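You operate a simulated robot arm through the tools that you are given. There is no shell and no other tool.

Carry out the task below with a simulated robot arm. There is one attempt and no reset: what you move stays moved.

## Task
Meter the blue drilled panel, polish its dull patch: cutting paste under 50 GU, else finishing paste; meter again.
Fine: put meter and polishing pad back. A coat counts when it lies all over at full strength: go over it till it gets no stronger.

It is judged by the outcome, as a careful person would: the job done as asked, and still so three seconds after it is handed in. It fails if anything else is knocked over, pushed out of place, dropped, spilled or broken.

## Robot
A 7-joint arm with a two-finger parallel gripper, fixed in place. Base frame: the origin is at the foot of the arm, x ahead of it, y to its left, z up. Units: mm, degrees, N and s.
Its first joint turns from -166.0 to 166.0 degrees. Payload 3.43 kg.
Tool frame: the origin (TCP) lies between the finger pads and is the grasp point; the fingertips stand 30 mm ahead of it; z points along the fingers, y is the line along which they close. Largest opening 94 mm; finger width 28, thickness 10; the body of the gripper, 50 by 96 mm, starts 55 mm behind the TCP.
Orientation is that of the tool frame in the base frame, as a unit quaternion [x, y, z, w]. With the fingers straight down and closing along the base's y, the tool's x points along the base's -x, its y along +y and its z along -z.

## Interface
- The arm moves only by the tool move_arm. Its argument "rows" is a list of rows, each a list of 2 entries, a list of its own where there are three numbers: the shift along the tool's x, y, z in units of 500 mm (1.0 is 500 mm), then the turn, a rotation vector about the tool's x, y, z in units of 180 degrees (1.0 is 180 degrees). In form: [[[dx, dy, dz], [ax, ay, az]], ...]. A call has 1 to 20 rows; each row is the pose to reach, as a shift and turn from the pose commanded when the call began, along the tool's axes at that moment. "hand" is the finger opening in mm, from 0 to 94, set as the call begins (left out, the last holds). A call with a number of a shift or a turn outside -1 to 1 is refused whole. A row lasts 0.2 s, in which the tool goes at most 50 mm and 8.6 degrees; a call with a longer step from one row to the next is refused whole, and so is a gripper value outside its range. A pose out of reach is approached as far as the arm can. The call stops where the force on the tool passes 40 N (or 10 N more than at its start, if that is more) or the arm is blocked; 0.2 s more then pass. Each finger travels about 45 mm/s and halts on what it meets, pressing with about 42 N; the grip force reading is that of the motor and also rises with nothing between the fingers. The clock runs only during rows and for 0.2 s after the last one: add rows that repeat a pose to give the fingers time. It gives the time, the measured TCP pose, the force on the tool (base axes), the opening and the grip force at its end, in the units of the frame above (readings bear some noise), with the torque about the TCP (base axes, N m) and any sound that the robot's microphone picked up, and new pictures: "pictures" is both (left out), scene, wrist or none.
- Cameras (640 x 400 px; columns grow to the right, rows downward): "scene" is fixed at [400.2, -651.4, 1515.5]; the picture's right is [0.42, 0.91, 0.00], its down [0.86, -0.40, -0.32] and it looks along [-0.29, 0.14, -0.95] (base axes); focal length 214 px, centre (320, 200). "wrist" rides on the gripper at [76, 14, -103] in the tool frame; the picture's right is [-0.18, 0.98, 0.00], its down [-0.75, -0.14, -0.64] and it looks along [-0.63, -0.12, 0.77] (tool axes); focal length 243 px, centre (320, 200).
- move_column(by): slides the trunk up (or, below 0, down) by that many mm; the arm rides with it, the base frame stays. It gives what a move gives, with no picture.
- point_at(camera, pixels): for up to 12 pixels [column, row] of the newest picture of that camera ("zoom" is the newest enlarged one), the place [x, y, z] in the base frame of the surface seen there, good to about 2 mm. No time passes.
- enlarge(camera, box): a new picture of the part [left, top, right, bottom] of that camera's present view, enlarged. No time passes.
- job_done(): hands the job in; it is judged then, once.

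Open the gripper and draw the arm clear of the work before you hand the job in, unless the task says otherwise.

The tools are called after "Request:" by a JSON object that holds its "name" and its "arguments". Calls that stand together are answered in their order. move_arm: Moves the arm, as the interface text tells. Its arguments: {"type":"object","properties":{"rows":{"type":"array"},"hand":{"type":"number"},"pictures":{"type":"string","enum":["both","scene","wrist","none"]}},"required":["rows"]} The other tools are called the same way: move_column (by) slides the trunk up or down; point_at (camera, pixels) gives the place of the surface under pixels of a picture; enlarge (camera, box) takes an enlarged picture of a part of a camera's view; job_done () hands the job in.

At the start:

```text
time: 0.0
eef_pos: [197.0, -509.4, 1211.8]
tool_rot: [0.0, 1.0, 0.0, 0.0]
contact_force: [-0.2, 0.7, 0.8]
wrist_torque: [0.04, 0.01, -0.01]
width: 94.1
finger_force: 0.1
trunk travel left (down, up): [-475.0, 135.0]
```

scene: 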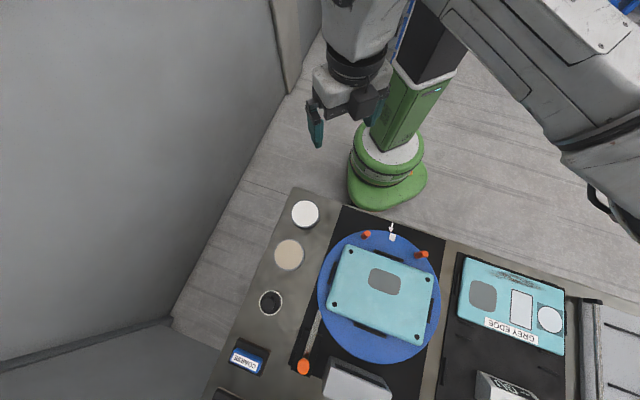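
wrist: 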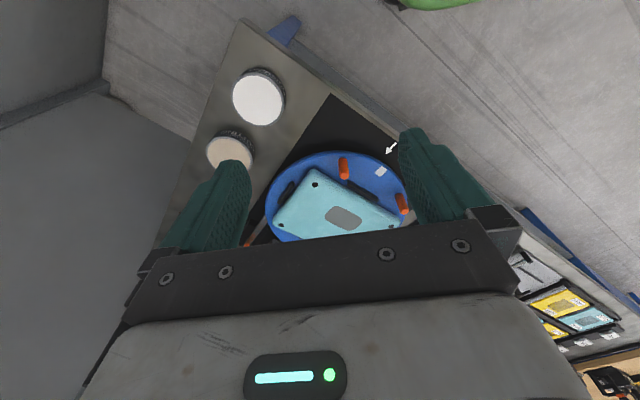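

The scene shows a bench with a blue turntable carrying a drilled panel, paste pots at the left and a few objects at the bottom edge. I enlarge the parts to read them before moving.

Request:
{"name": "enlarge", "arguments": {"camera": "scene", "box": [200, 180, 420, 400]}}

Request:
{"name": "enlarge", "arguments": {"camera": "scene", "box": [420, 230, 640, 400]}}

Request:
{"name": "enlarge", "arguments": {"camera": "wrist", "box": [480, 200, 640, 400]}}

Request:
{"name": "enlarge", "arguments": {"camera": "wrist", "box": [180, 10, 440, 260]}}

```text
1.82 times, centred on (310, 290) of scene
```

zoom: 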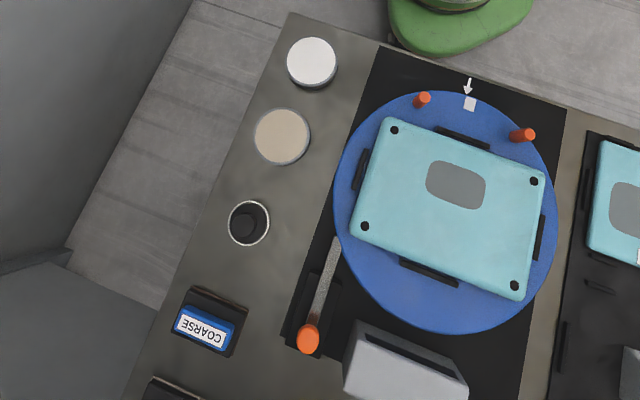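

```text
2.35 times, centred on (530, 315) of scene
```

zoom: 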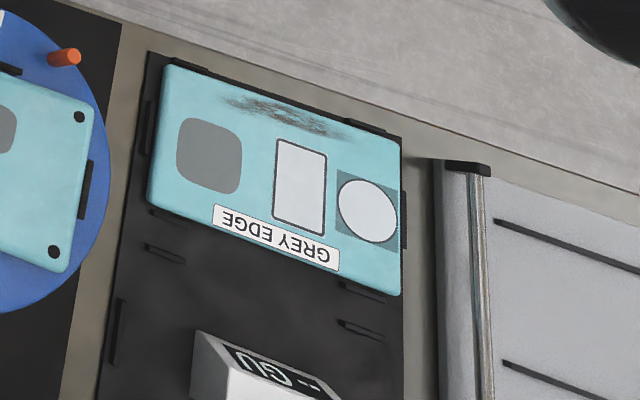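

```text
2.00 times, centred on (560, 300) of wrist
```

zoom: 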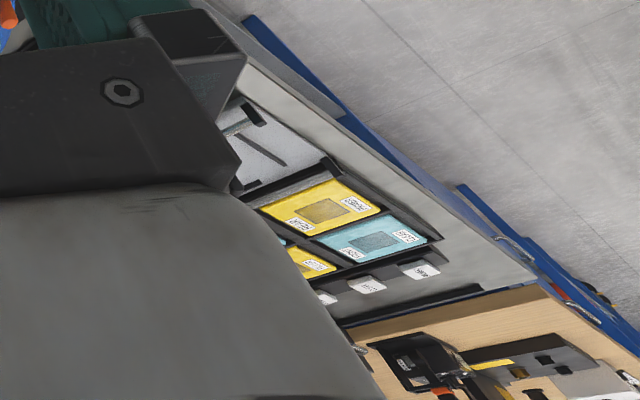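

```text
1.60 times, centred on (310, 135) of wrist
```

zoom: 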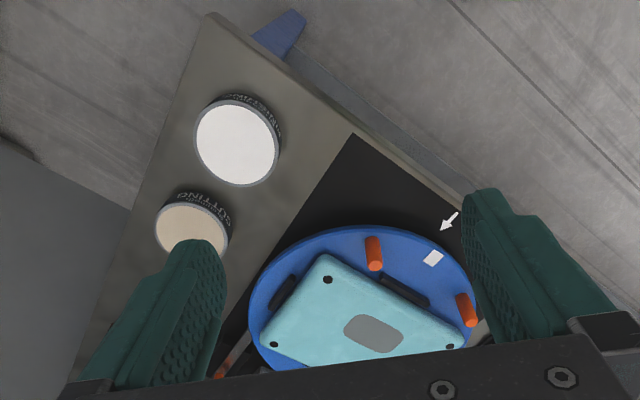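

The panel on the blue turntable has black corner holes; more panels and a meter lie to the right and below. I measure where things are in the scene picture.

Request:
{"name": "point_at", "arguments": {"camera": "scene", "pixels": [[305, 213], [289, 254], [270, 301], [247, 358], [303, 366], [385, 282], [350, 250], [437, 276], [334, 304], [421, 336], [367, 234], [422, 254]]}}

Request:
{"name": "point_at", "arguments": {"camera": "scene", "pixels": [[393, 237], [300, 192], [358, 385], [350, 365], [500, 385], [482, 295], [522, 308], [550, 319], [600, 320], [320, 340], [450, 250], [225, 395]]}}

Request:
{"name": "point_at", "arguments": {"camera": "wrist", "pixels": [[562, 303], [590, 319], [550, 330], [520, 260], [590, 350], [612, 385], [290, 25], [340, 218], [381, 171], [390, 150], [258, 95], [230, 150]]}}

```text
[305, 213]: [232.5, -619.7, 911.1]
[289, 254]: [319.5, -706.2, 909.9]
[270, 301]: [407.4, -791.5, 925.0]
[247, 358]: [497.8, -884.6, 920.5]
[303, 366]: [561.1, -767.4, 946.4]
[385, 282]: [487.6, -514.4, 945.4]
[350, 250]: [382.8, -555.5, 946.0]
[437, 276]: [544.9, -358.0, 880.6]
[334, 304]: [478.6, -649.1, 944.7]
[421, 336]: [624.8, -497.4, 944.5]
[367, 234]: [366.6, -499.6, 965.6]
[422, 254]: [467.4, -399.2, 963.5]
```

```text
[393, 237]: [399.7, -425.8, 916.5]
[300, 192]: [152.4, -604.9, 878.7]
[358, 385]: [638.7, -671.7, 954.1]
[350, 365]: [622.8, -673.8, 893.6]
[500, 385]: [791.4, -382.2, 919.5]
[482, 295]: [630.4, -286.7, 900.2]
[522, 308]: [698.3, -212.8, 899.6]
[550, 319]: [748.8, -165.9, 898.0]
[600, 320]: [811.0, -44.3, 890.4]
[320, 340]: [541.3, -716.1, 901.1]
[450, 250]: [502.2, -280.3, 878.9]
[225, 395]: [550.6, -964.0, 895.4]
```

```text
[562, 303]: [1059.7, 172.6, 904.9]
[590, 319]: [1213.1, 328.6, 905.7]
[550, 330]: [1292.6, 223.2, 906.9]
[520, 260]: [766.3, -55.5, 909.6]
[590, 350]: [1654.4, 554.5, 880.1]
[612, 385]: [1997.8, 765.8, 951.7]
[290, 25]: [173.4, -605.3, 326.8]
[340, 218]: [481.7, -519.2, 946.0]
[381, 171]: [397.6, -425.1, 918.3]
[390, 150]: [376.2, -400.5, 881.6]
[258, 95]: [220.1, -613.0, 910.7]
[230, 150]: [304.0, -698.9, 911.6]
```

The bench top is at z ≈ 879 with the tallest thing about 965, so I can move freely at 1212 and higher. I move over toward the left-hand part of the bench to look at the pots, the dark cup and the COARSE block with the wrist camera.

Request:
{"name": "move_arm", "arguments": {"rows": [[[-0.04, -0.076, -0.015], [0, 0, 0]], [[-0.08, -0.152, -0.03], [0, 0, 0]], [[-0.12, -0.228, -0.045], [0, 0, 0]], [[-0.16, -0.304, -0.06], [0, 0, 0]], [[-0.2, -0.38, -0.075], [0, 0, 0]]]}}

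```text
time: 1.2
eef_pos: [300.2, -693.5, 1250.9]
tool_rot: [-0.002, 1.0, -0.001, 0.001]
contact_force: [3.9, 0.3, 0.2]
wrist_torque: [0.0, 0.41, 0.04]
width: 93.7
finger_force: 0.1
out of reach, approached as far as the arm can: row 5
trunk travel left (down, up): [-475.0, 135.0]
```

scene: 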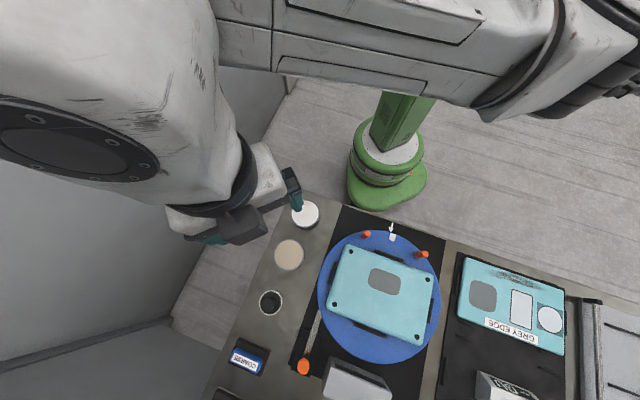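
wrist: 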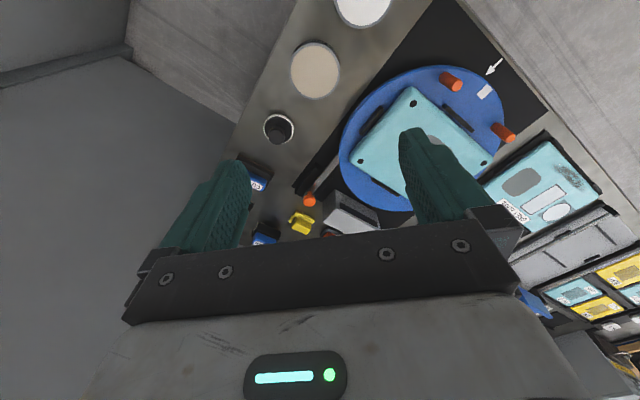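

The move stopped just short of the target at 1250 mm height, and the view now shows a yellow object, blue blocks and a grey box at (300,222), (262,237), (345,220). I enlarge.

Request:
{"name": "enlarge", "arguments": {"camera": "wrist", "box": [220, 100, 420, 250]}}

Request:
{"name": "enlarge", "arguments": {"camera": "wrist", "box": [460, 150, 640, 400]}}

```text
2.67 times, centred on (320, 175) of wrist
```

zoom: 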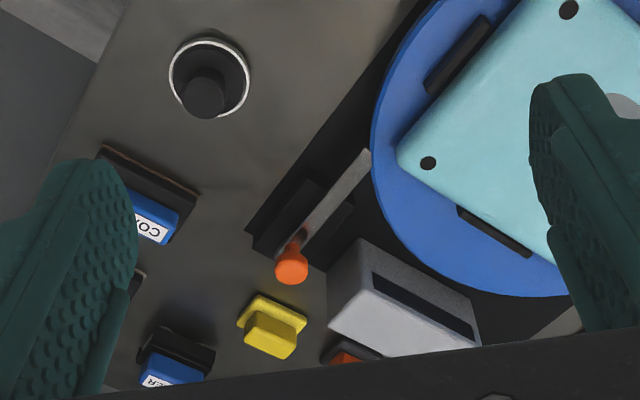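

```text
1.60 times, centred on (550, 275) of wrist
```

zoom: 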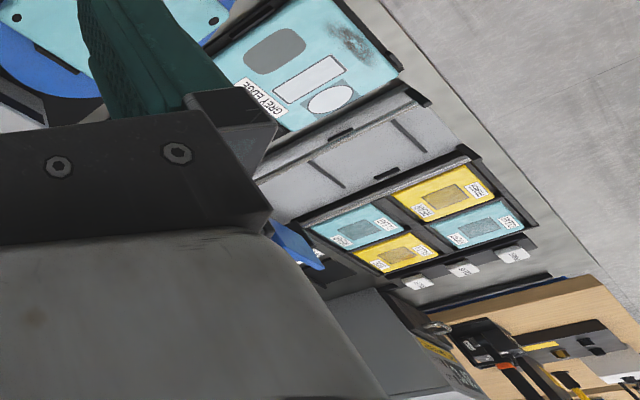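

I see a cup with a dark round thing, blue COARSE blocks, a yellow piece, an orange-headed rod by the turntable, and a grey slotted box. I move back over the near bench edge and yaw the camera to look across the bench.

Request:
{"name": "move_arm", "arguments": {"rows": [[[-0.02, 0.077, 0.004], [0, 0, 0.04]], [[-0.04, 0.154, 0.008], [0, 0, 0.08]], [[-0.06, 0.231, 0.012], [0, 0, 0.12]], [[-0.08, 0.308, 0.016], [0, 0, 0.16]], [[-0.1, 0.386, 0.02], [0, 0, 0.2]]], "pictures": "wrist"}}

```text
time: 2.4
eef_pos: [347.8, -501.5, 1238.5]
tool_rot: [0.31, 0.951, 0.0, 0.0]
contact_force: [-0.6, 1.1, -0.7]
wrist_torque: [0.04, -0.05, 0.0]
width: 94.1
finger_force: 0.1
trunk travel left (down, up): [-475.0, 135.0]
```

wrist: 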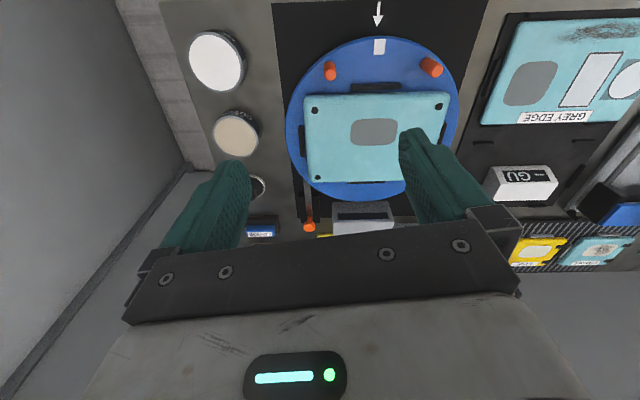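

Now the bench is square in the picture: the meter with "GU" stands at (522,183), more panels at the far right (540,250). I enlarge these.

Request:
{"name": "enlarge", "arguments": {"camera": "wrist", "box": [460, 0, 640, 140]}}

Request:
{"name": "enlarge", "arguments": {"camera": "wrist", "box": [480, 140, 640, 290]}}

Request:
{"name": "enlarge", "arguments": {"camera": "wrist", "box": [180, 0, 460, 250]}}

Request:
{"name": "point_at", "arguments": {"camera": "wrist", "pixels": [[522, 183], [540, 180], [505, 195], [535, 250], [600, 250], [540, 80], [620, 200], [358, 215], [310, 226], [570, 160], [400, 240], [320, 236]]}}

```text
2.86 times, centred on (550, 70) of wrist
```

zoom: 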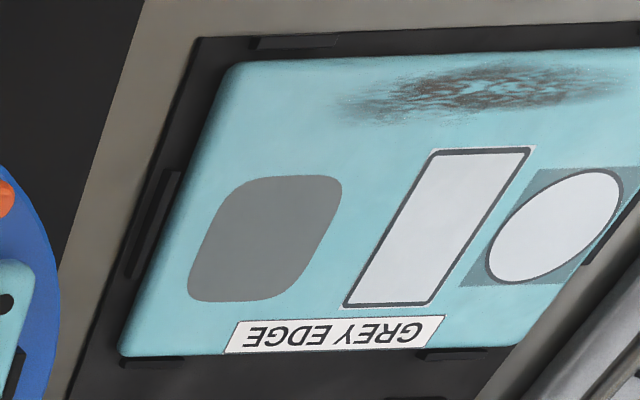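

```text
2.67 times, centred on (560, 215) of wrist
```

zoom: 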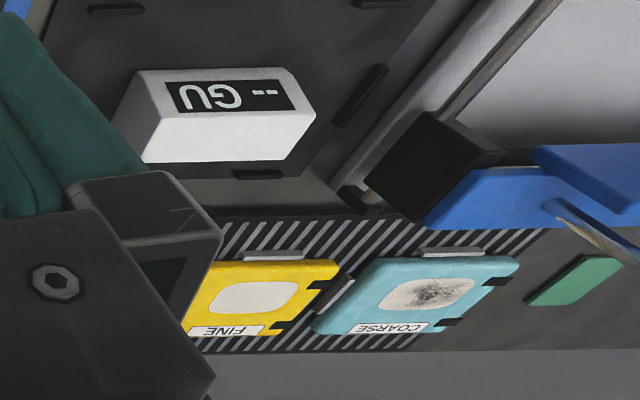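

```text
1.60 times, centred on (320, 125) of wrist
```

zoom: 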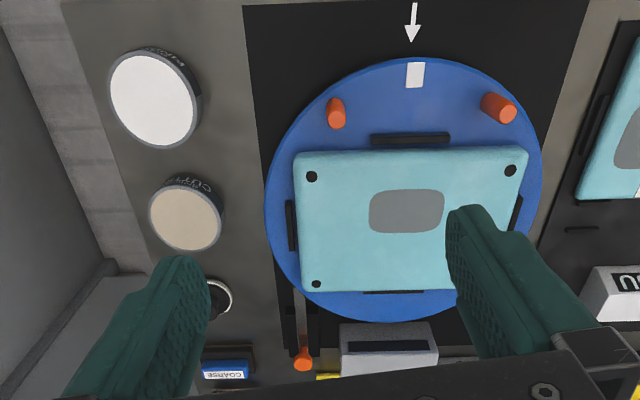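

```text
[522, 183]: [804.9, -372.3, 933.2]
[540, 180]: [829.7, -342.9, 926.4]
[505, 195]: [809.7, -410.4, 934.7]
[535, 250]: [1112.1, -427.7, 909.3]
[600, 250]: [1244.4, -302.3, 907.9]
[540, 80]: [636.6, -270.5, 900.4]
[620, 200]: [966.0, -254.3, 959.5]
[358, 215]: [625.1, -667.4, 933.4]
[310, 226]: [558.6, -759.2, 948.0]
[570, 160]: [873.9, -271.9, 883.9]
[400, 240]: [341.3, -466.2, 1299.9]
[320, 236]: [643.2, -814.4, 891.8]
```

The meter (reading "--") is at about (805,-372,933) on a black board; the turntable panel has four drilled holes and a grey central patch. I move further outward and lower to see the far row of things: yellow piece, grey box and what lies between.

Request:
{"name": "move_arm", "arguments": {"rows": [[[-0.069, -0.0165, 0.035], [0, 0, 0]], [[-0.138, -0.033, 0.07], [0, 0, 0]], [[-0.207, -0.05, 0.105], [0, 0, 0]], [[-0.276, -0.066, 0.14], [0, 0, 0]]], "pictures": "wrist"}}

```text
time: 3.4
eef_pos: [440.6, -610.6, 1169.0]
tool_rot: [0.309, 0.951, 0.0, -0.001]
contact_force: [-0.5, 0.8, 0.2]
wrist_torque: [-0.01, 0.02, -0.01]
width: 93.9
finger_force: 0.0
trunk travel left (down, up): [-475.0, 135.0]
```

wrist: 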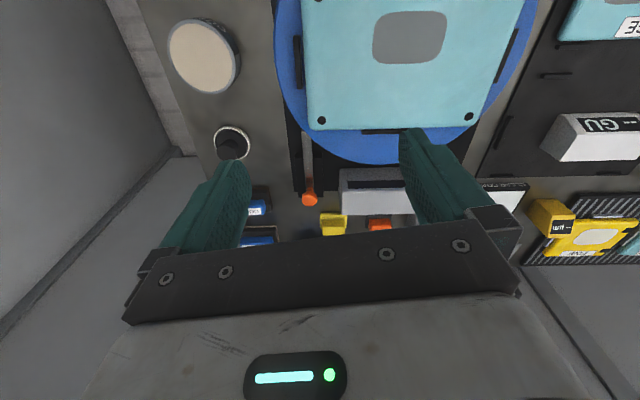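

Request:
{"name": "enlarge", "arguments": {"camera": "wrist", "box": [200, 110, 440, 260]}}

Request:
{"name": "enlarge", "arguments": {"camera": "wrist", "box": [460, 90, 640, 280]}}

Request:
{"name": "point_at", "arguments": {"camera": "wrist", "pixels": [[231, 145], [222, 130], [330, 223], [380, 224], [255, 206], [255, 240], [308, 198], [548, 218], [560, 228], [510, 195], [345, 175], [375, 195]]}}

```text
2.67 times, centred on (320, 185) of wrist
```

zoom: 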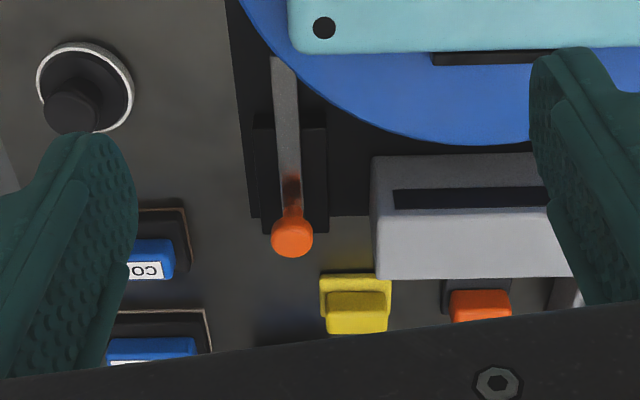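

```text
2.11 times, centred on (550, 185) of wrist
```

zoom: 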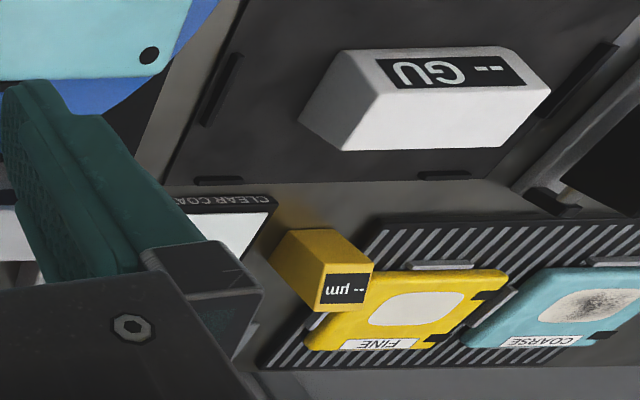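

```text
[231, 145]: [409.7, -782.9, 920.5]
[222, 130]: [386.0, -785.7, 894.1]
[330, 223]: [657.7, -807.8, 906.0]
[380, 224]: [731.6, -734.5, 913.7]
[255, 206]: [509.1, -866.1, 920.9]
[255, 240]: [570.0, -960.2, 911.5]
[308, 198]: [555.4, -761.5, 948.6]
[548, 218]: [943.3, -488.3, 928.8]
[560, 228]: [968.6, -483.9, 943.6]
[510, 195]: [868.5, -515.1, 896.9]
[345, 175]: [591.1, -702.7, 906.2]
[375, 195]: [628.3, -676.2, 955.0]
```

A yellow "µm" gauge, a CLEAR COAT item and small yellow/orange pieces also lie there; the polishing pad needs identifying. I tilt the tool outward about 25° to look at the far row, (330,223) and (380,224) in this picture.

Request:
{"name": "move_arm", "arguments": {"rows": [[[0.02, 0, -0.02], [0, -0.045, 0]], [[0.04, 0, -0.04], [0, -0.09, 0]], [[0.06, 0, -0.06], [0, -0.135, 0]], [[0.06, 0, -0.06], [0, -0.16, 0]]], "pictures": "wrist"}}

```text
time: 4.4
eef_pos: [415.4, -592.4, 1199.7]
tool_rot: [0.298, 0.921, -0.077, 0.238]
contact_force: [0.3, 0.3, -0.2]
wrist_torque: [0.02, 0.02, 0.01]
width: 94.0
finger_force: 0.0
trunk travel left (down, up): [-475.0, 135.0]
```

wrist: 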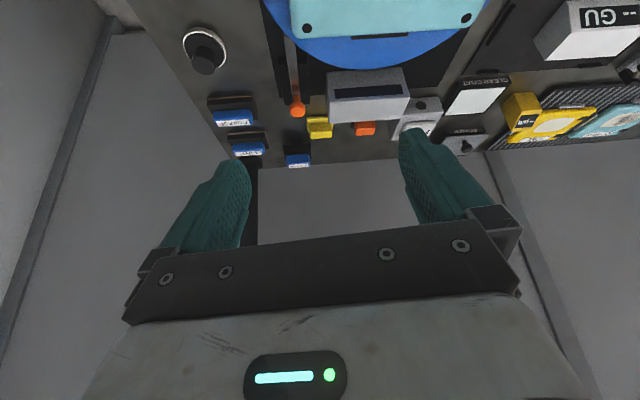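

Request:
{"name": "enlarge", "arguments": {"camera": "wrist", "box": [170, 10, 340, 180]}}

Request:
{"name": "enlarge", "arguments": {"camera": "wrist", "box": [280, 50, 500, 170]}}

Request:
{"name": "enlarge", "arguments": {"camera": "wrist", "box": [430, 0, 640, 170]}}

Request:
{"name": "point_at", "arguments": {"camera": "wrist", "pixels": [[205, 62], [232, 118], [250, 150], [298, 160], [319, 125], [365, 127], [420, 110], [462, 140], [478, 98], [298, 108], [370, 75], [597, 20]]}}

```text
2.35 times, centred on (255, 95) of wrist
```

zoom: 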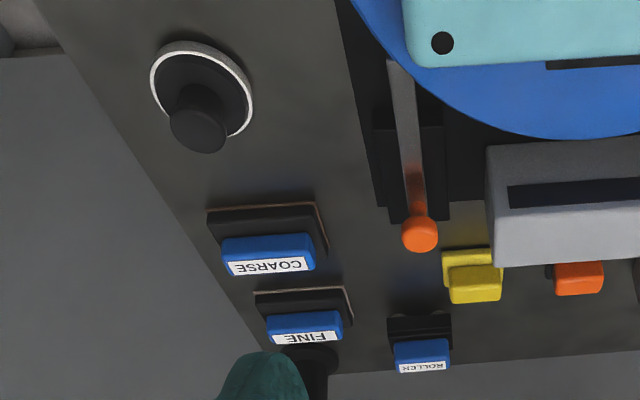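

```text
2.91 times, centred on (390, 110) of wrist
```

zoom: 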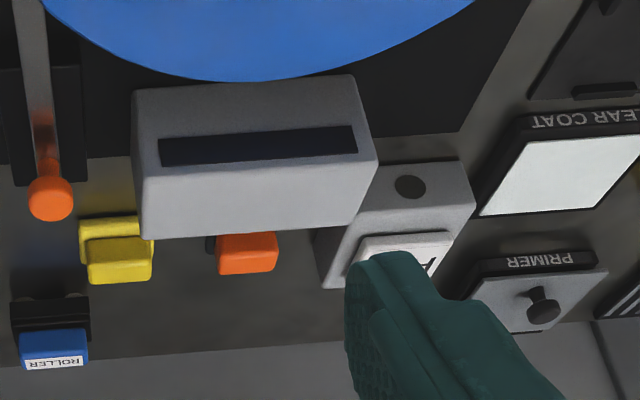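

```text
2.35 times, centred on (535, 85) of wrist
```

zoom: 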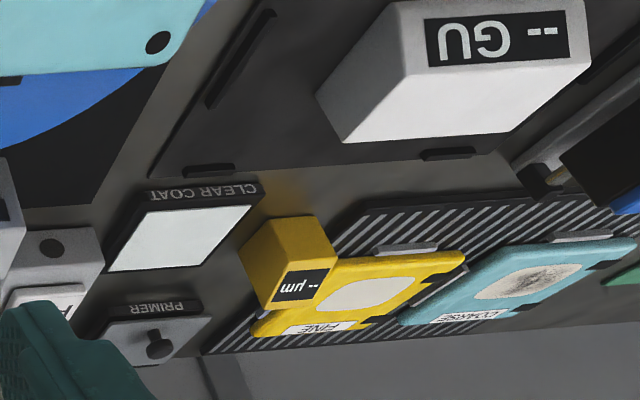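

```text
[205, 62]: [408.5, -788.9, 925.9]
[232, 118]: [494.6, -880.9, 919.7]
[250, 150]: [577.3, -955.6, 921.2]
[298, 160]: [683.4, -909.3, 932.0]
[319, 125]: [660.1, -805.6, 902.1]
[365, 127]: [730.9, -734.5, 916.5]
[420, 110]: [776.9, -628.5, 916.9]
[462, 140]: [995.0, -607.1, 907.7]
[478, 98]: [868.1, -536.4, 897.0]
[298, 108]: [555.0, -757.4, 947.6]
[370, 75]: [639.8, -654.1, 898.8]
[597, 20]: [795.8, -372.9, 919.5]
```

The round black pad with knob sits in a white-rimmed holder at (408,-789,926), next to the CUTTING and FINISHING pots; the blue blocks are COARSE/FINE/ROLLER tools. I untilt and go closer over the pad holder to see it well.

Request:
{"name": "move_arm", "arguments": {"rows": [[[-0.0074, -0.058, 0.0588], [0, 0.032, 0]], [[-0.0148, -0.116, 0.1176], [0, 0.064, 0]], [[-0.0222, -0.174, 0.1764], [0, 0.096, 0]], [[-0.0296, -0.232, 0.2352], [0, 0.128, 0]], [[-0.037, -0.29, 0.294], [0, 0.16, 0]]], "pictures": "both"}}

```text
time: 5.6
eef_pos: [391.3, -708.3, 1085.7]
tool_rot: [0.311, 0.95, -0.003, 0.012]
contact_force: [-1.8, -0.2, 0.3]
wrist_torque: [0.01, -0.16, 0.04]
width: 93.9
finger_force: 0.1
out of reach, approached as far as the arm can: row 5
trunk travel left (down, up): [-475.0, 135.0]
```

scene: 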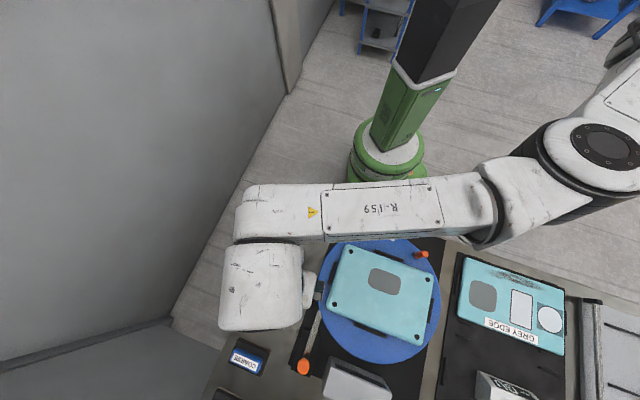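
wrist: 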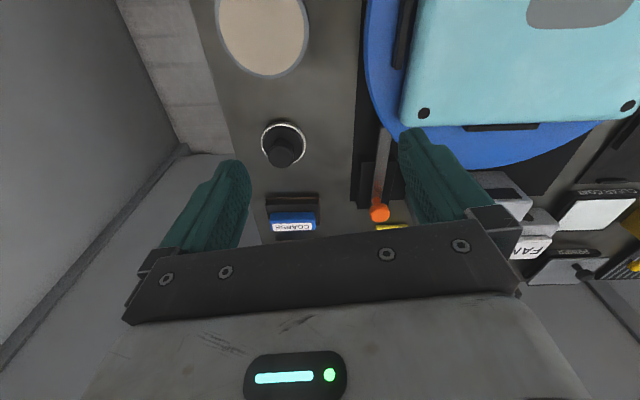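

The arm stopped short at radius ≈ 809 mm, so at this trunk height the reach is short of the pad. I pull back and up, then lower the trunk, which should bring the shoulder closer to the work.

Request:
{"name": "move_arm", "arguments": {"rows": [[[0.045, 0.02, -0.06], [0, 0, 0]], [[0.09, 0.04, -0.12], [0, 0, 0]], [[0.135, 0.06, -0.18], [0, 0, 0]], [[0.18, 0.08, -0.24], [0, 0, 0]], [[0.226, 0.103, -0.3], [0, 0, 0]]], "pictures": "scene"}}

```text
time: 6.8
eef_pos: [336.6, -599.6, 1235.4]
tool_rot: [0.309, 0.951, 0.0, 0.0]
contact_force: [-0.1, -0.6, 0.4]
wrist_torque: [0.0, 0.02, -0.01]
width: 94.1
finger_force: 0.0
trunk travel left (down, up): [-475.0, 135.0]
```

scene: 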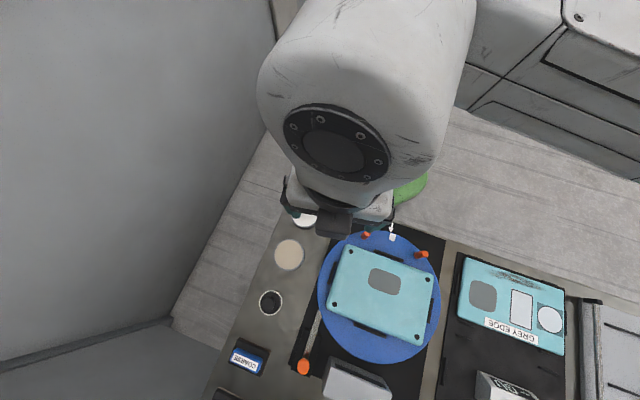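

The tool is at (337,-600,1235), nothing under it higher than 965. I lower the trunk 150 mm.

Request:
{"name": "move_column", "arguments": {"by": -150}}

```text
time: 8.6
eef_pos: [336.2, -599.3, 1084.6]
tool_rot: [0.309, 0.951, 0.0, 0.0]
contact_force: [-0.1, 0.5, 0.1]
wrist_torque: [0.01, 0.01, 0.0]
width: 93.9
finger_force: 0.1
trunk travel left (down, up): [-325.0, 285.0]
```

Now I try reaching above the pad holder at (408,-785) at z 1085.

Request:
{"name": "move_arm", "arguments": {"rows": [[[-0.067, -0.043, 0], [0, 0, 0]], [[-0.134, -0.086, 0], [0, 0, 0]], [[-0.201, -0.13, 0], [0, 0, 0]], [[-0.268, -0.173, 0], [0, 0, 0]], [[-0.336, -0.216, 0], [0, 0, 0]]], "pictures": "both"}}

```text
time: 9.8
eef_pos: [393.9, -695.2, 1084.2]
tool_rot: [0.31, 0.951, 0.0, 0.0]
contact_force: [-0.4, -0.1, -0.7]
wrist_torque: [0.01, -0.02, 0.0]
width: 93.9
finger_force: 0.0
out of reach, approached as far as the arm can: row 3, 4, 5
trunk travel left (down, up): [-325.0, 285.0]
```

scene: 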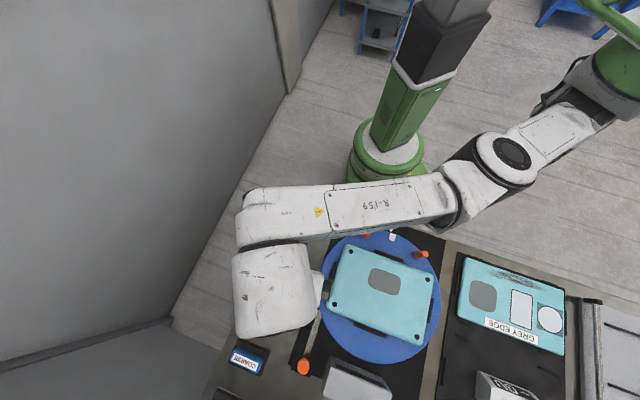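
wrist: 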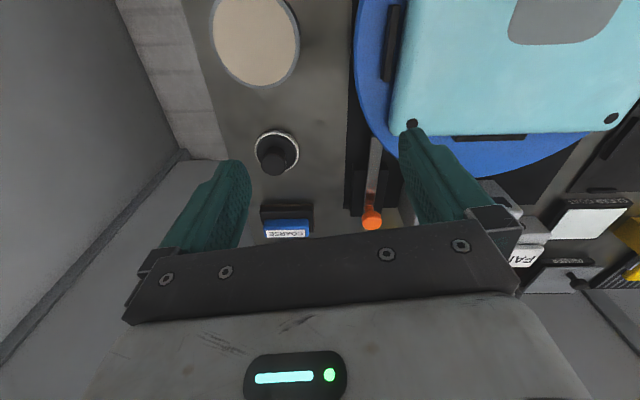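

The arm stopped again near y ≈ -695, apparently stretched out from a shoulder at the upper right of the scene picture, (620,85). I enlarge that part to understand the arm's posture.

Request:
{"name": "enlarge", "arguments": {"camera": "scene", "box": [380, 0, 640, 260]}}

Request:
{"name": "point_at", "arguments": {"camera": "scene", "pixels": [[620, 90], [600, 10], [635, 40], [510, 152], [455, 195], [245, 210], [270, 300], [470, 5], [440, 50], [560, 130], [380, 205], [405, 100]]}}

```text
1.54 times, centred on (510, 130) of scene
```

zoom: 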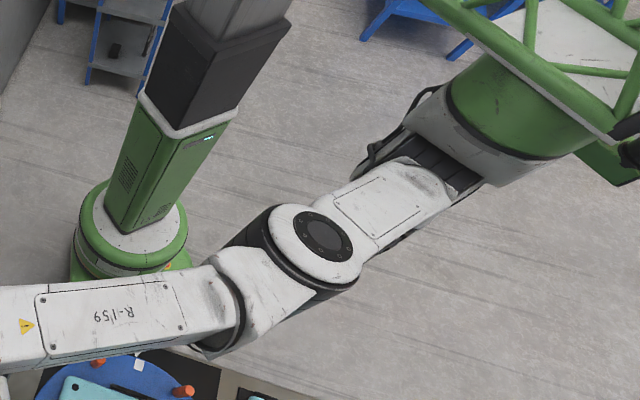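

```text
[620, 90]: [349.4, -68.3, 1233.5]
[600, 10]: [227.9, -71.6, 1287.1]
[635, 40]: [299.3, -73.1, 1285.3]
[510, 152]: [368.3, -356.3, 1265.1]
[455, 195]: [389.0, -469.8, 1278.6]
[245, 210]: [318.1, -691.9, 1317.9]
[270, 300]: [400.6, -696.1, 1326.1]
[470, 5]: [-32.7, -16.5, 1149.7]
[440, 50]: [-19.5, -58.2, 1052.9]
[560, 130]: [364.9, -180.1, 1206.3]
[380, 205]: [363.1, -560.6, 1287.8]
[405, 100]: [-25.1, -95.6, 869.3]
```

The arm hangs from a green boom with its shoulder near (350,-70); it's almost straight, so I must see whether the boom (first joint) turns to extend reach. I try a slow, small-step move outward toward the pad.

Request:
{"name": "move_arm", "arguments": {"rows": [[[-0.0067, -0.0068, 0], [0, 0, 0]], [[-0.0134, -0.0136, 0], [0, 0, 0]], [[-0.02, -0.0204, 0], [0, 0, 0]], [[-0.0268, -0.0272, 0], [0, 0, 0]], [[-0.0335, -0.034, 0], [0, 0, 0]], [[-0.04, -0.041, 0], [0, 0, 0]], [[-0.047, -0.0476, 0], [0, 0, 0]], [[-0.0536, -0.0544, 0], [0, 0, 0]], [[-0.06, -0.061, 0], [0, 0, 0]], [[-0.067, -0.068, 0], [0, 0, 0]]], "pictures": "scene"}}

```text
time: 11.9
eef_pos: [395.1, -696.8, 1084.1]
tool_rot: [0.309, 0.951, 0.0, -0.001]
contact_force: [-1.3, -0.8, 0.3]
wrist_torque: [0.0, -0.02, 0.03]
width: 93.8
finger_force: 0.1
out of reach, approached as far as the arm can: row 1, 2, 3, 4, 5, 6, 7, 8, 9, 10
trunk travel left (down, up): [-325.0, 285.0]
```

scene: 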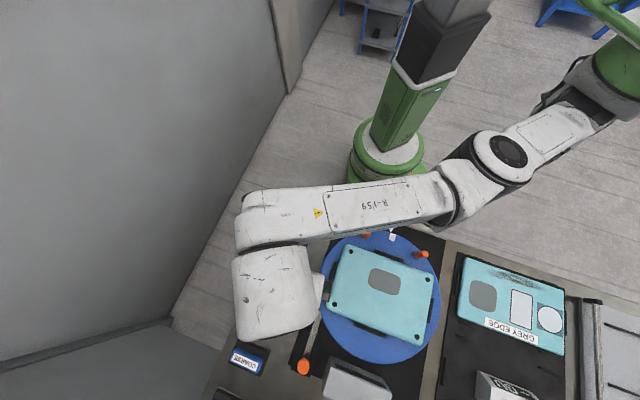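

The arm is at its limit here in this posture. I move to a middle position over the panel to see from the scene camera how the boom and shoulder behave.

Request:
{"name": "move_arm", "arguments": {"rows": [[[0.03, 0.0857, -0.01], [0, 0, 0]], [[0.06, 0.171, -0.02], [0, 0, 0]], [[0.09, 0.257, -0.03], [0, 0, 0]], [[0.12, 0.343, -0.04], [0, 0, 0]], [[0.15, 0.428, -0.05], [0, 0, 0]], [[0.18, 0.514, -0.06], [0, 0, 0]], [[0.21, 0.6, -0.07], [0, 0, 0]], [[0.24, 0.685, -0.08], [0, 0, 0]]], "pictures": "both"}}

```text
time: 13.8
eef_pos: [500.8, -347.6, 1124.5]
tool_rot: [0.31, 0.951, 0.0, 0.0]
contact_force: [-0.6, -0.7, 0.2]
wrist_torque: [0.01, -0.02, 0.06]
width: 94.0
finger_force: 0.0
trunk travel left (down, up): [-325.0, 285.0]
```

scene: 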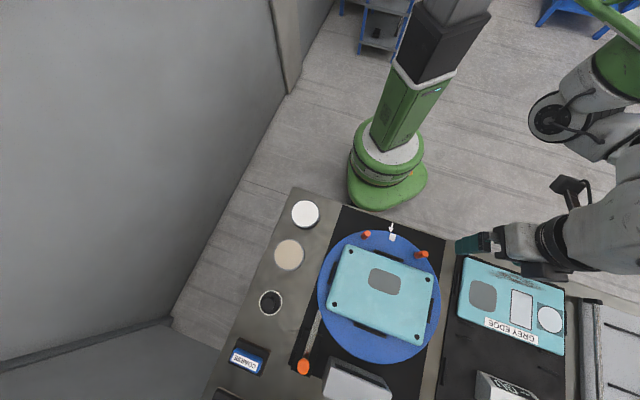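
wrist: 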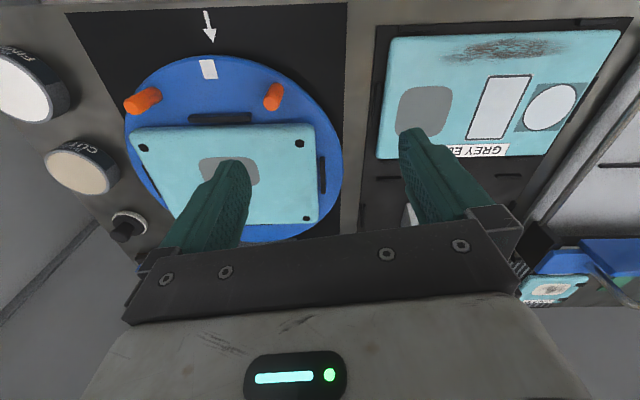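

The green boom piece at the top right of the scene didn't move, so the arm hangs from a fixed point. I lower the trunk 90 mm more (tool then at ~1034, clear of everything below 965) to bring the boom into the scene view and learn the reach.

Request:
{"name": "move_column", "arguments": {"by": -90}}

Request:
{"name": "enlarge", "arguments": {"camera": "scene", "box": [440, 0, 640, 260]}}

Request:
{"name": "point_at", "arguments": {"camera": "scene", "pixels": [[600, 80], [560, 120], [600, 20], [630, 10], [560, 10], [620, 140], [480, 5], [540, 130], [625, 60], [580, 200], [610, 250], [520, 10]]}}

```text
time: 15.0
eef_pos: [501.4, -348.1, 1035.2]
tool_rot: [0.309, 0.951, 0.0, -0.001]
contact_force: [-0.2, -0.4, -0.3]
wrist_torque: [-0.02, -0.01, 0.02]
width: 93.7
finger_force: 0.3
trunk travel left (down, up): [-235.0, 375.0]
```

```text
1.54 times, centred on (540, 130) of scene
```

zoom: 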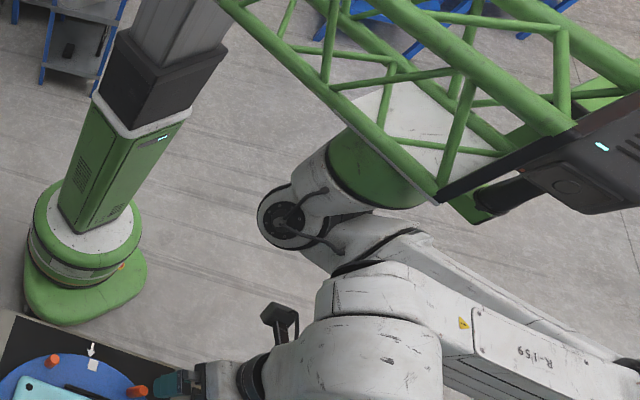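

```text
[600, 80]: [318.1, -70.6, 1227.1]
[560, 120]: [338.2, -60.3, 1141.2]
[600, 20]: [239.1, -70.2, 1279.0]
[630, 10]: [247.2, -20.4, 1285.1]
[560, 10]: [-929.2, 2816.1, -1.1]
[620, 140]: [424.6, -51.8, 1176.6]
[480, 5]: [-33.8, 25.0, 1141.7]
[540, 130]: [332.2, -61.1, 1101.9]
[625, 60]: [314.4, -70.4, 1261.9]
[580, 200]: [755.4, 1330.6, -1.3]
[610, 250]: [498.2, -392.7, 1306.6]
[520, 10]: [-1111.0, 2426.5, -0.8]
```

The arm hangs from a fixed jib with its shoulder axis near (340,0), so straight-down reach is about 700 mm from there; the pad will need an outward tilt, but the meter is well within. I go look at the meter first, moving over to about (760,-330,1095).

Request:
{"name": "move_arm", "arguments": {"rows": [[[-0.066, 0.056, -0.02], [0, 0, 0]], [[-0.132, 0.112, -0.04], [0, 0, 0]], [[-0.198, 0.168, -0.06], [0, 0, 0]], [[-0.264, 0.224, -0.08], [0, 0, 0]], [[-0.33, 0.28, -0.1], [0, 0, 0]], [[-0.397, 0.335, -0.12], [0, 0, 0]]], "pictures": "both"}}

```text
time: 16.4
eef_pos: [761.6, -330.5, 1095.3]
tool_rot: [0.309, 0.951, -0.001, 0.0]
contact_force: [0.1, 0.5, 0.2]
wrist_torque: [-0.01, -0.05, 0.01]
width: 94.1
finger_force: 0.0
trunk travel left (down, up): [-235.0, 375.0]
```

scene: 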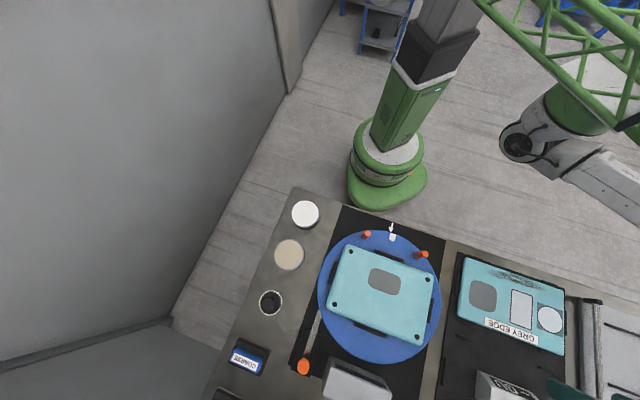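
wrist: 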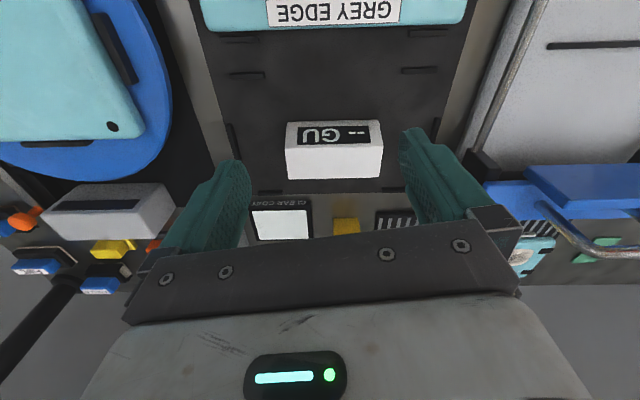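

The meter now lies between the fingers at (333,150). I enlarge it and measure its corners.

Request:
{"name": "enlarge", "arguments": {"camera": "wrist", "box": [240, 90, 420, 210]}}

Request:
{"name": "point_at", "arguments": {"camera": "wrist", "pixels": [[288, 125], [379, 122], [381, 143], [288, 148], [286, 177], [381, 174], [333, 136], [333, 165], [250, 150], [410, 120], [340, 185], [330, 105]]}}

```text
3.33 times, centred on (330, 150) of wrist
```

zoom: 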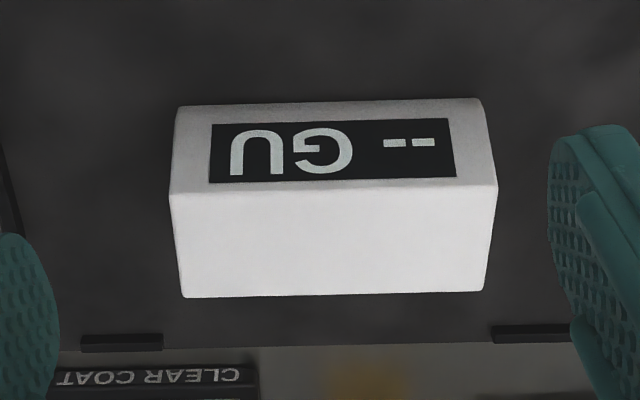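

```text
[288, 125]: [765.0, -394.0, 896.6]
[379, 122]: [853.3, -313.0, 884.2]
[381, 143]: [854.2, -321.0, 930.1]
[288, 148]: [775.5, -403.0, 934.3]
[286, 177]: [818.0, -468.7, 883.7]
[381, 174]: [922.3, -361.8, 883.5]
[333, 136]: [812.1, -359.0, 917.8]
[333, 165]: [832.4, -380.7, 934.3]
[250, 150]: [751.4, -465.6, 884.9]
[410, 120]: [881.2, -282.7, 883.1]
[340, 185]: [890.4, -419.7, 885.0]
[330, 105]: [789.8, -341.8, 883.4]
```

The meter is about 114 mm long along the bench and 50 mm tall, display on the slope toward the robot. I sample across it to get its width profile.

Request:
{"name": "point_at", "arguments": {"camera": "wrist", "pixels": [[333, 116], [333, 120], [333, 123], [333, 128], [333, 140], [333, 144], [333, 148], [333, 155], [333, 172], [333, 176], [333, 179], [333, 182]]}}

Request:
{"name": "point_at", "arguments": {"camera": "wrist", "pixels": [[289, 155], [289, 165], [292, 175], [289, 130], [375, 125], [378, 135], [380, 150], [380, 160], [376, 172], [384, 150], [284, 150], [333, 168]]}}

```text
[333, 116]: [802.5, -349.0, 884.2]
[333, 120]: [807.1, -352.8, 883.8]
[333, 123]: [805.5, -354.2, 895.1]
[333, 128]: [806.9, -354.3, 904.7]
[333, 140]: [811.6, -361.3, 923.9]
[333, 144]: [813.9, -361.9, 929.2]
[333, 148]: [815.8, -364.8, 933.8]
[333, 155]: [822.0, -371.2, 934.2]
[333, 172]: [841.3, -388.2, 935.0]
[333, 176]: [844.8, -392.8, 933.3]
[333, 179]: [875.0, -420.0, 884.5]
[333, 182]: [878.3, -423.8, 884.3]
```

```text
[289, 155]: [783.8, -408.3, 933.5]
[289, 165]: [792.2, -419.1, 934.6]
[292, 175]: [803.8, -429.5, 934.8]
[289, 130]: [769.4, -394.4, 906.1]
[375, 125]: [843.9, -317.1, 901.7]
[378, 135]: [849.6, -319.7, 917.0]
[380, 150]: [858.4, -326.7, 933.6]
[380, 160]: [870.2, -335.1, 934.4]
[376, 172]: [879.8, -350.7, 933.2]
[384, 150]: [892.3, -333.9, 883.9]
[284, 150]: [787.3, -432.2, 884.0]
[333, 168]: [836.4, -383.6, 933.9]
```

The meter's base is about 114 x 56 mm centred near (826,-373), its long axis at azimuth 46°, back face vertical and front face sloped. I turn the tool so the fingers close across its width (tool y to azimuth 136°) and centre above it.

Request:
{"name": "move_arm", "arguments": {"rows": [[[-0.015, 0.001, 0], [0, 0, -0.0456]], [[-0.03, 0.0015, 0], [0, 0, -0.0911]], [[-0.046, 0.002, 0], [0, 0, -0.1367]], [[-0.062, 0.003, 0], [0, 0, -0.1822]], [[-0.077, 0.0035, 0], [0, 0, -0.2278]], [[-0.092, 0.004, 0], [0, 0, -0.2733]], [[-0.108, 0.005, 0], [0, 0, -0.3189]], [[-0.123, 0.006, 0], [0, 0, -0.3644]], [[-0.139, 0.0065, 0], [0, 0, -0.41]], [[-0.154, 0.007, 0], [0, 0, -0.4556]]], "pictures": "both"}}

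```text
time: 18.6
eef_pos: [823.7, -370.8, 1095.2]
tool_rot: [-0.392, 0.92, 0.001, 0.001]
contact_force: [-0.5, 0.0, 1.2]
wrist_torque: [0.01, -0.03, 0.01]
width: 94.1
finger_force: 0.1
trunk travel left (down, up): [-235.0, 375.0]
```

scene: 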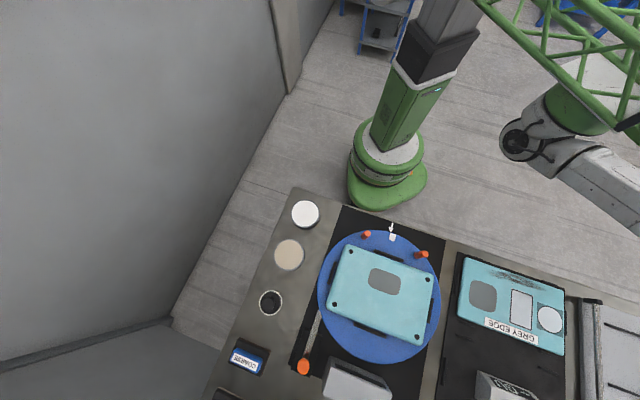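
wrist: 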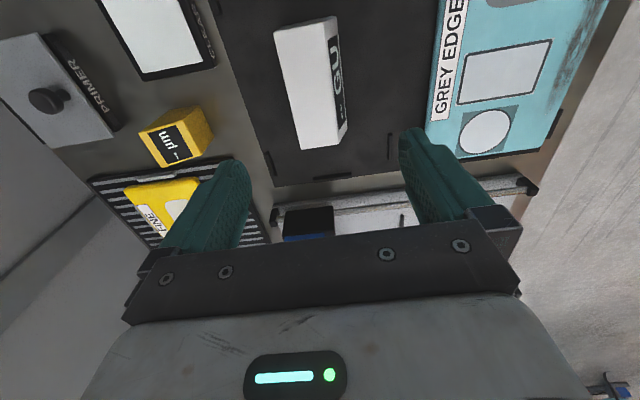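

The rotation worked (tool y at azimuth ≈136°). I enlarge the meter at (310,80) to see its profile and measure it again.

Request:
{"name": "enlarge", "arguments": {"camera": "wrist", "box": [230, 0, 390, 190]}}

Request:
{"name": "point_at", "arguments": {"camera": "wrist", "pixels": [[277, 30], [334, 20], [302, 147], [337, 143], [347, 130], [340, 40], [320, 80], [338, 80], [300, 80], [285, 80], [322, 147], [330, 100]]}}

```text
2.11 times, centred on (310, 95) of wrist
```

zoom: 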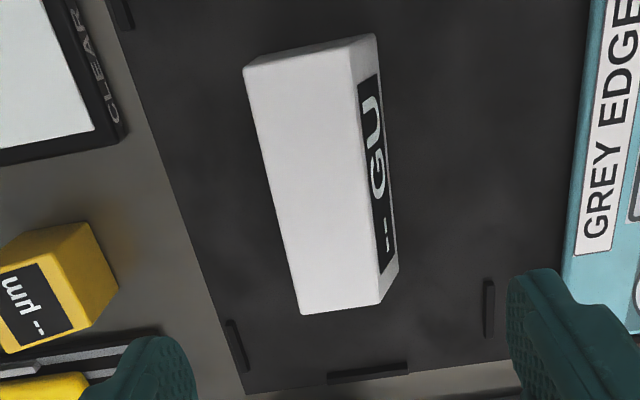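

```text
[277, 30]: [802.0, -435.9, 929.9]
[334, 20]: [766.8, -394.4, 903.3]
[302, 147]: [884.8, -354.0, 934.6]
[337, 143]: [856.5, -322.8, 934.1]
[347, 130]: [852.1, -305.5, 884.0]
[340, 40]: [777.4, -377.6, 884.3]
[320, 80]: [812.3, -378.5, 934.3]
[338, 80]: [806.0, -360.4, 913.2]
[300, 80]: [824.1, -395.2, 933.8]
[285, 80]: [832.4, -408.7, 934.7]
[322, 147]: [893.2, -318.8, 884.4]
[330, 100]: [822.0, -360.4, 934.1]
```

The meter's base spans about 116 x 56 mm, centre (825,-373), the lower front looks vertical up to z≈902. I descend with the fingers open on both sides to put fingertips ~5 mm above the board.

Request:
{"name": "move_arm", "arguments": {"rows": [[[0.002, -0.006, 0.09], [0, 0, 0]], [[0.002, -0.006, 0.18], [0, 0, 0]], [[0.002, -0.006, 0.26], [0, 0, 0]], [[0.002, -0.006, 0.31], [0, 0, 0]], [[0.002, -0.006, 0.34], [0, 0, 0]], [[0.002, -0.006, 0.352], [0, 0, 0]]], "hand": 94, "pictures": "both"}}

```text
time: 20.0
eef_pos: [826.0, -374.4, 918.4]
tool_rot: [-0.391, 0.92, 0.001, 0.0]
contact_force: [-0.6, -0.2, -0.1]
wrist_torque: [-0.01, 0.02, 0.0]
width: 94.0
finger_force: 0.1
trunk travel left (down, up): [-235.0, 375.0]
```

scene: 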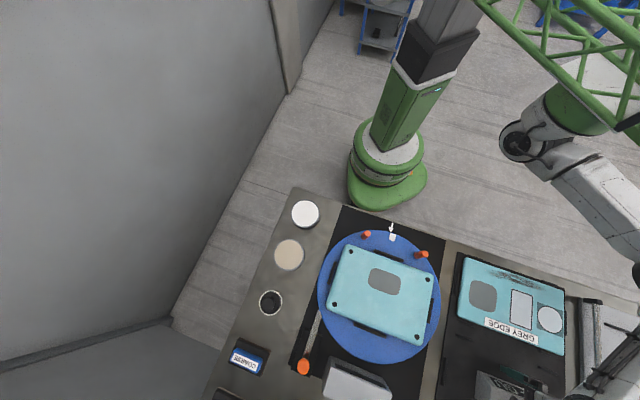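
wrist: 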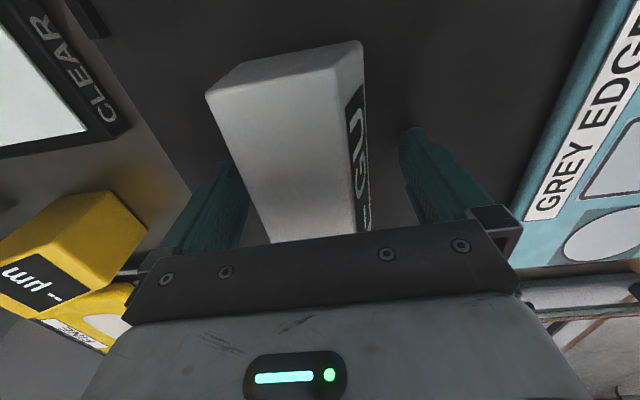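

The fingers straddle the meter, nothing touched. I close on it.

Request:
{"name": "move_arm", "arguments": {"rows": [[[0, 0, 0], [0, 0, 0]], [[0, 0, 0], [0, 0, 0]], [[0, 0, 0], [0, 0, 0]], [[0, 0, 0], [0, 0, 0]], [[0, 0, 0], [0, 0, 0]]], "hand": 40, "pictures": "wrist"}}

```text
time: 21.2
eef_pos: [826.0, -373.7, 918.3]
tool_rot: [-0.391, 0.92, 0.0, 0.0]
contact_force: [1.5, -0.2, 2.1]
wrist_torque: [0.15, 0.02, -0.18]
width: 61.6
finger_force: 42.5
trunk travel left (down, up): [-235.0, 375.0]
```

wrist: 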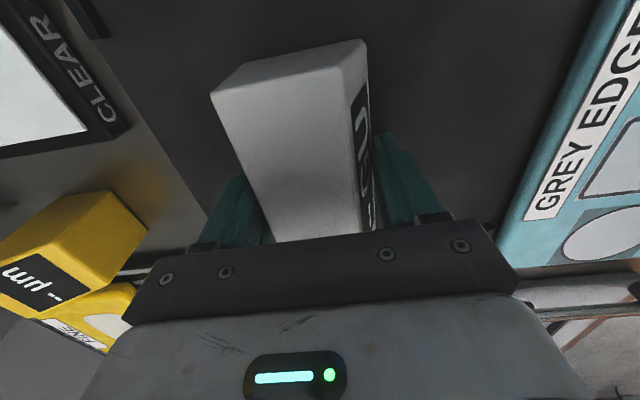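

Gripped at 61.6 mm with 42 N. Before lifting I measure the panel and its dull patch from the unobstructed scene view.

Request:
{"name": "enlarge", "arguments": {"camera": "scene", "box": [310, 220, 450, 370]}}

Request:
{"name": "point_at", "arguments": {"camera": "scene", "pixels": [[370, 272], [371, 287], [398, 296], [401, 280], [385, 266], [385, 282], [351, 252], [335, 304], [419, 337], [431, 280], [345, 247], [330, 308]]}}

```text
2.67 times, centred on (380, 295) of scene
```

zoom: 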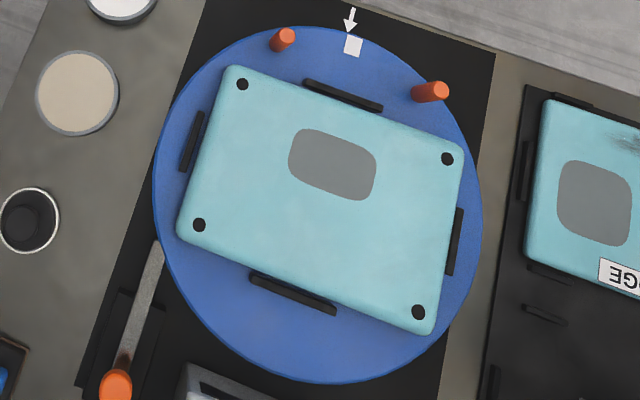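

```text
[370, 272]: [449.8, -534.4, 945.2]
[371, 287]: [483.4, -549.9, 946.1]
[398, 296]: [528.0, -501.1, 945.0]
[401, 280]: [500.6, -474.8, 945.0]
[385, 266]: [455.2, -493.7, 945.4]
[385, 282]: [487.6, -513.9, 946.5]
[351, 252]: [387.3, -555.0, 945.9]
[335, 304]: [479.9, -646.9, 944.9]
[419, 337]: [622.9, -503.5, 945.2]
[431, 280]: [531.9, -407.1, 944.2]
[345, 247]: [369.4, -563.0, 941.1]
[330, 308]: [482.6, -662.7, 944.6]
```

I sample the patch outline and hole positions in the enlarged picture.

Request:
{"name": "point_at", "arguments": {"camera": "zoom", "pixels": [[289, 160], [374, 175], [340, 137], [325, 191], [332, 164], [302, 129], [375, 152], [364, 200], [290, 175], [242, 84], [199, 225], [447, 159]]}}

Request:
{"name": "point_at", "arguments": {"camera": "zoom", "pixels": [[418, 312], [226, 66], [178, 235], [432, 335], [464, 150], [230, 240], [170, 100], [480, 220], [318, 380], [353, 46], [283, 40], [430, 92]]}}

```text
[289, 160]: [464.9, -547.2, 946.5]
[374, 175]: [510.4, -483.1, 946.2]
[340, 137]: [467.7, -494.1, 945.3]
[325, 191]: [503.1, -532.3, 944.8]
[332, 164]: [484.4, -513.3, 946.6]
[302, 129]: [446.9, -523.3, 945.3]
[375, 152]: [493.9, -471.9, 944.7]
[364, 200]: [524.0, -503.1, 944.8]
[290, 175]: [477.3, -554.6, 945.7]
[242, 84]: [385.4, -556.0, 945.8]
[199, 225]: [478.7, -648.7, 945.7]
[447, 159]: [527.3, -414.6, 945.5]
```

```text
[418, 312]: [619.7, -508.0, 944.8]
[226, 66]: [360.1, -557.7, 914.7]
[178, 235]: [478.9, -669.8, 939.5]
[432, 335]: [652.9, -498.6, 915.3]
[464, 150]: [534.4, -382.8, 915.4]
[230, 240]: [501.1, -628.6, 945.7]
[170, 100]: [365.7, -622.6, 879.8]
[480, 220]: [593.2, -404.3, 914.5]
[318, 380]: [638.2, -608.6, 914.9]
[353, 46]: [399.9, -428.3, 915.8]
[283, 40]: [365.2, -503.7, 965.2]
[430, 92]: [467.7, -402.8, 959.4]
```

The patch is about 78 x 52 mm centred at (485,-513,945.5). The grip is firm, so I lift the meter 120 mm and check.

Request:
{"name": "move_arm", "arguments": {"rows": [[[0, 0, -0.02], [0, 0, 0]], [[0, 0, -0.06], [0, 0, 0]], [[0, 0, -0.12], [0, 0, 0]], [[0, 0, -0.18], [0, 0, 0]], [[0, 0, -0.25], [0, 0, 0]]], "pictures": "both"}}

```text
time: 22.4
eef_pos: [824.8, -372.7, 1042.1]
tool_rot: [-0.39, 0.921, 0.001, -0.001]
contact_force: [-0.6, -0.5, -4.2]
wrist_torque: [0.05, 0.02, 0.02]
width: 61.0
finger_force: 41.9
trunk travel left (down, up): [-235.0, 375.0]
```

scene: 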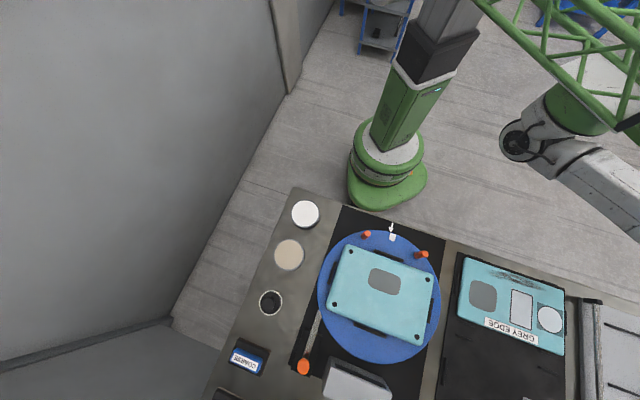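
wrist: 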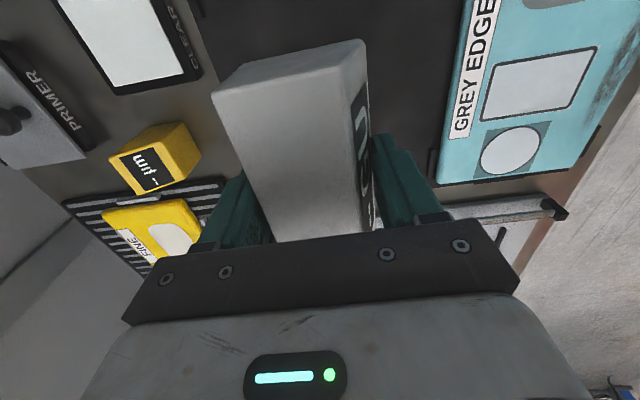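

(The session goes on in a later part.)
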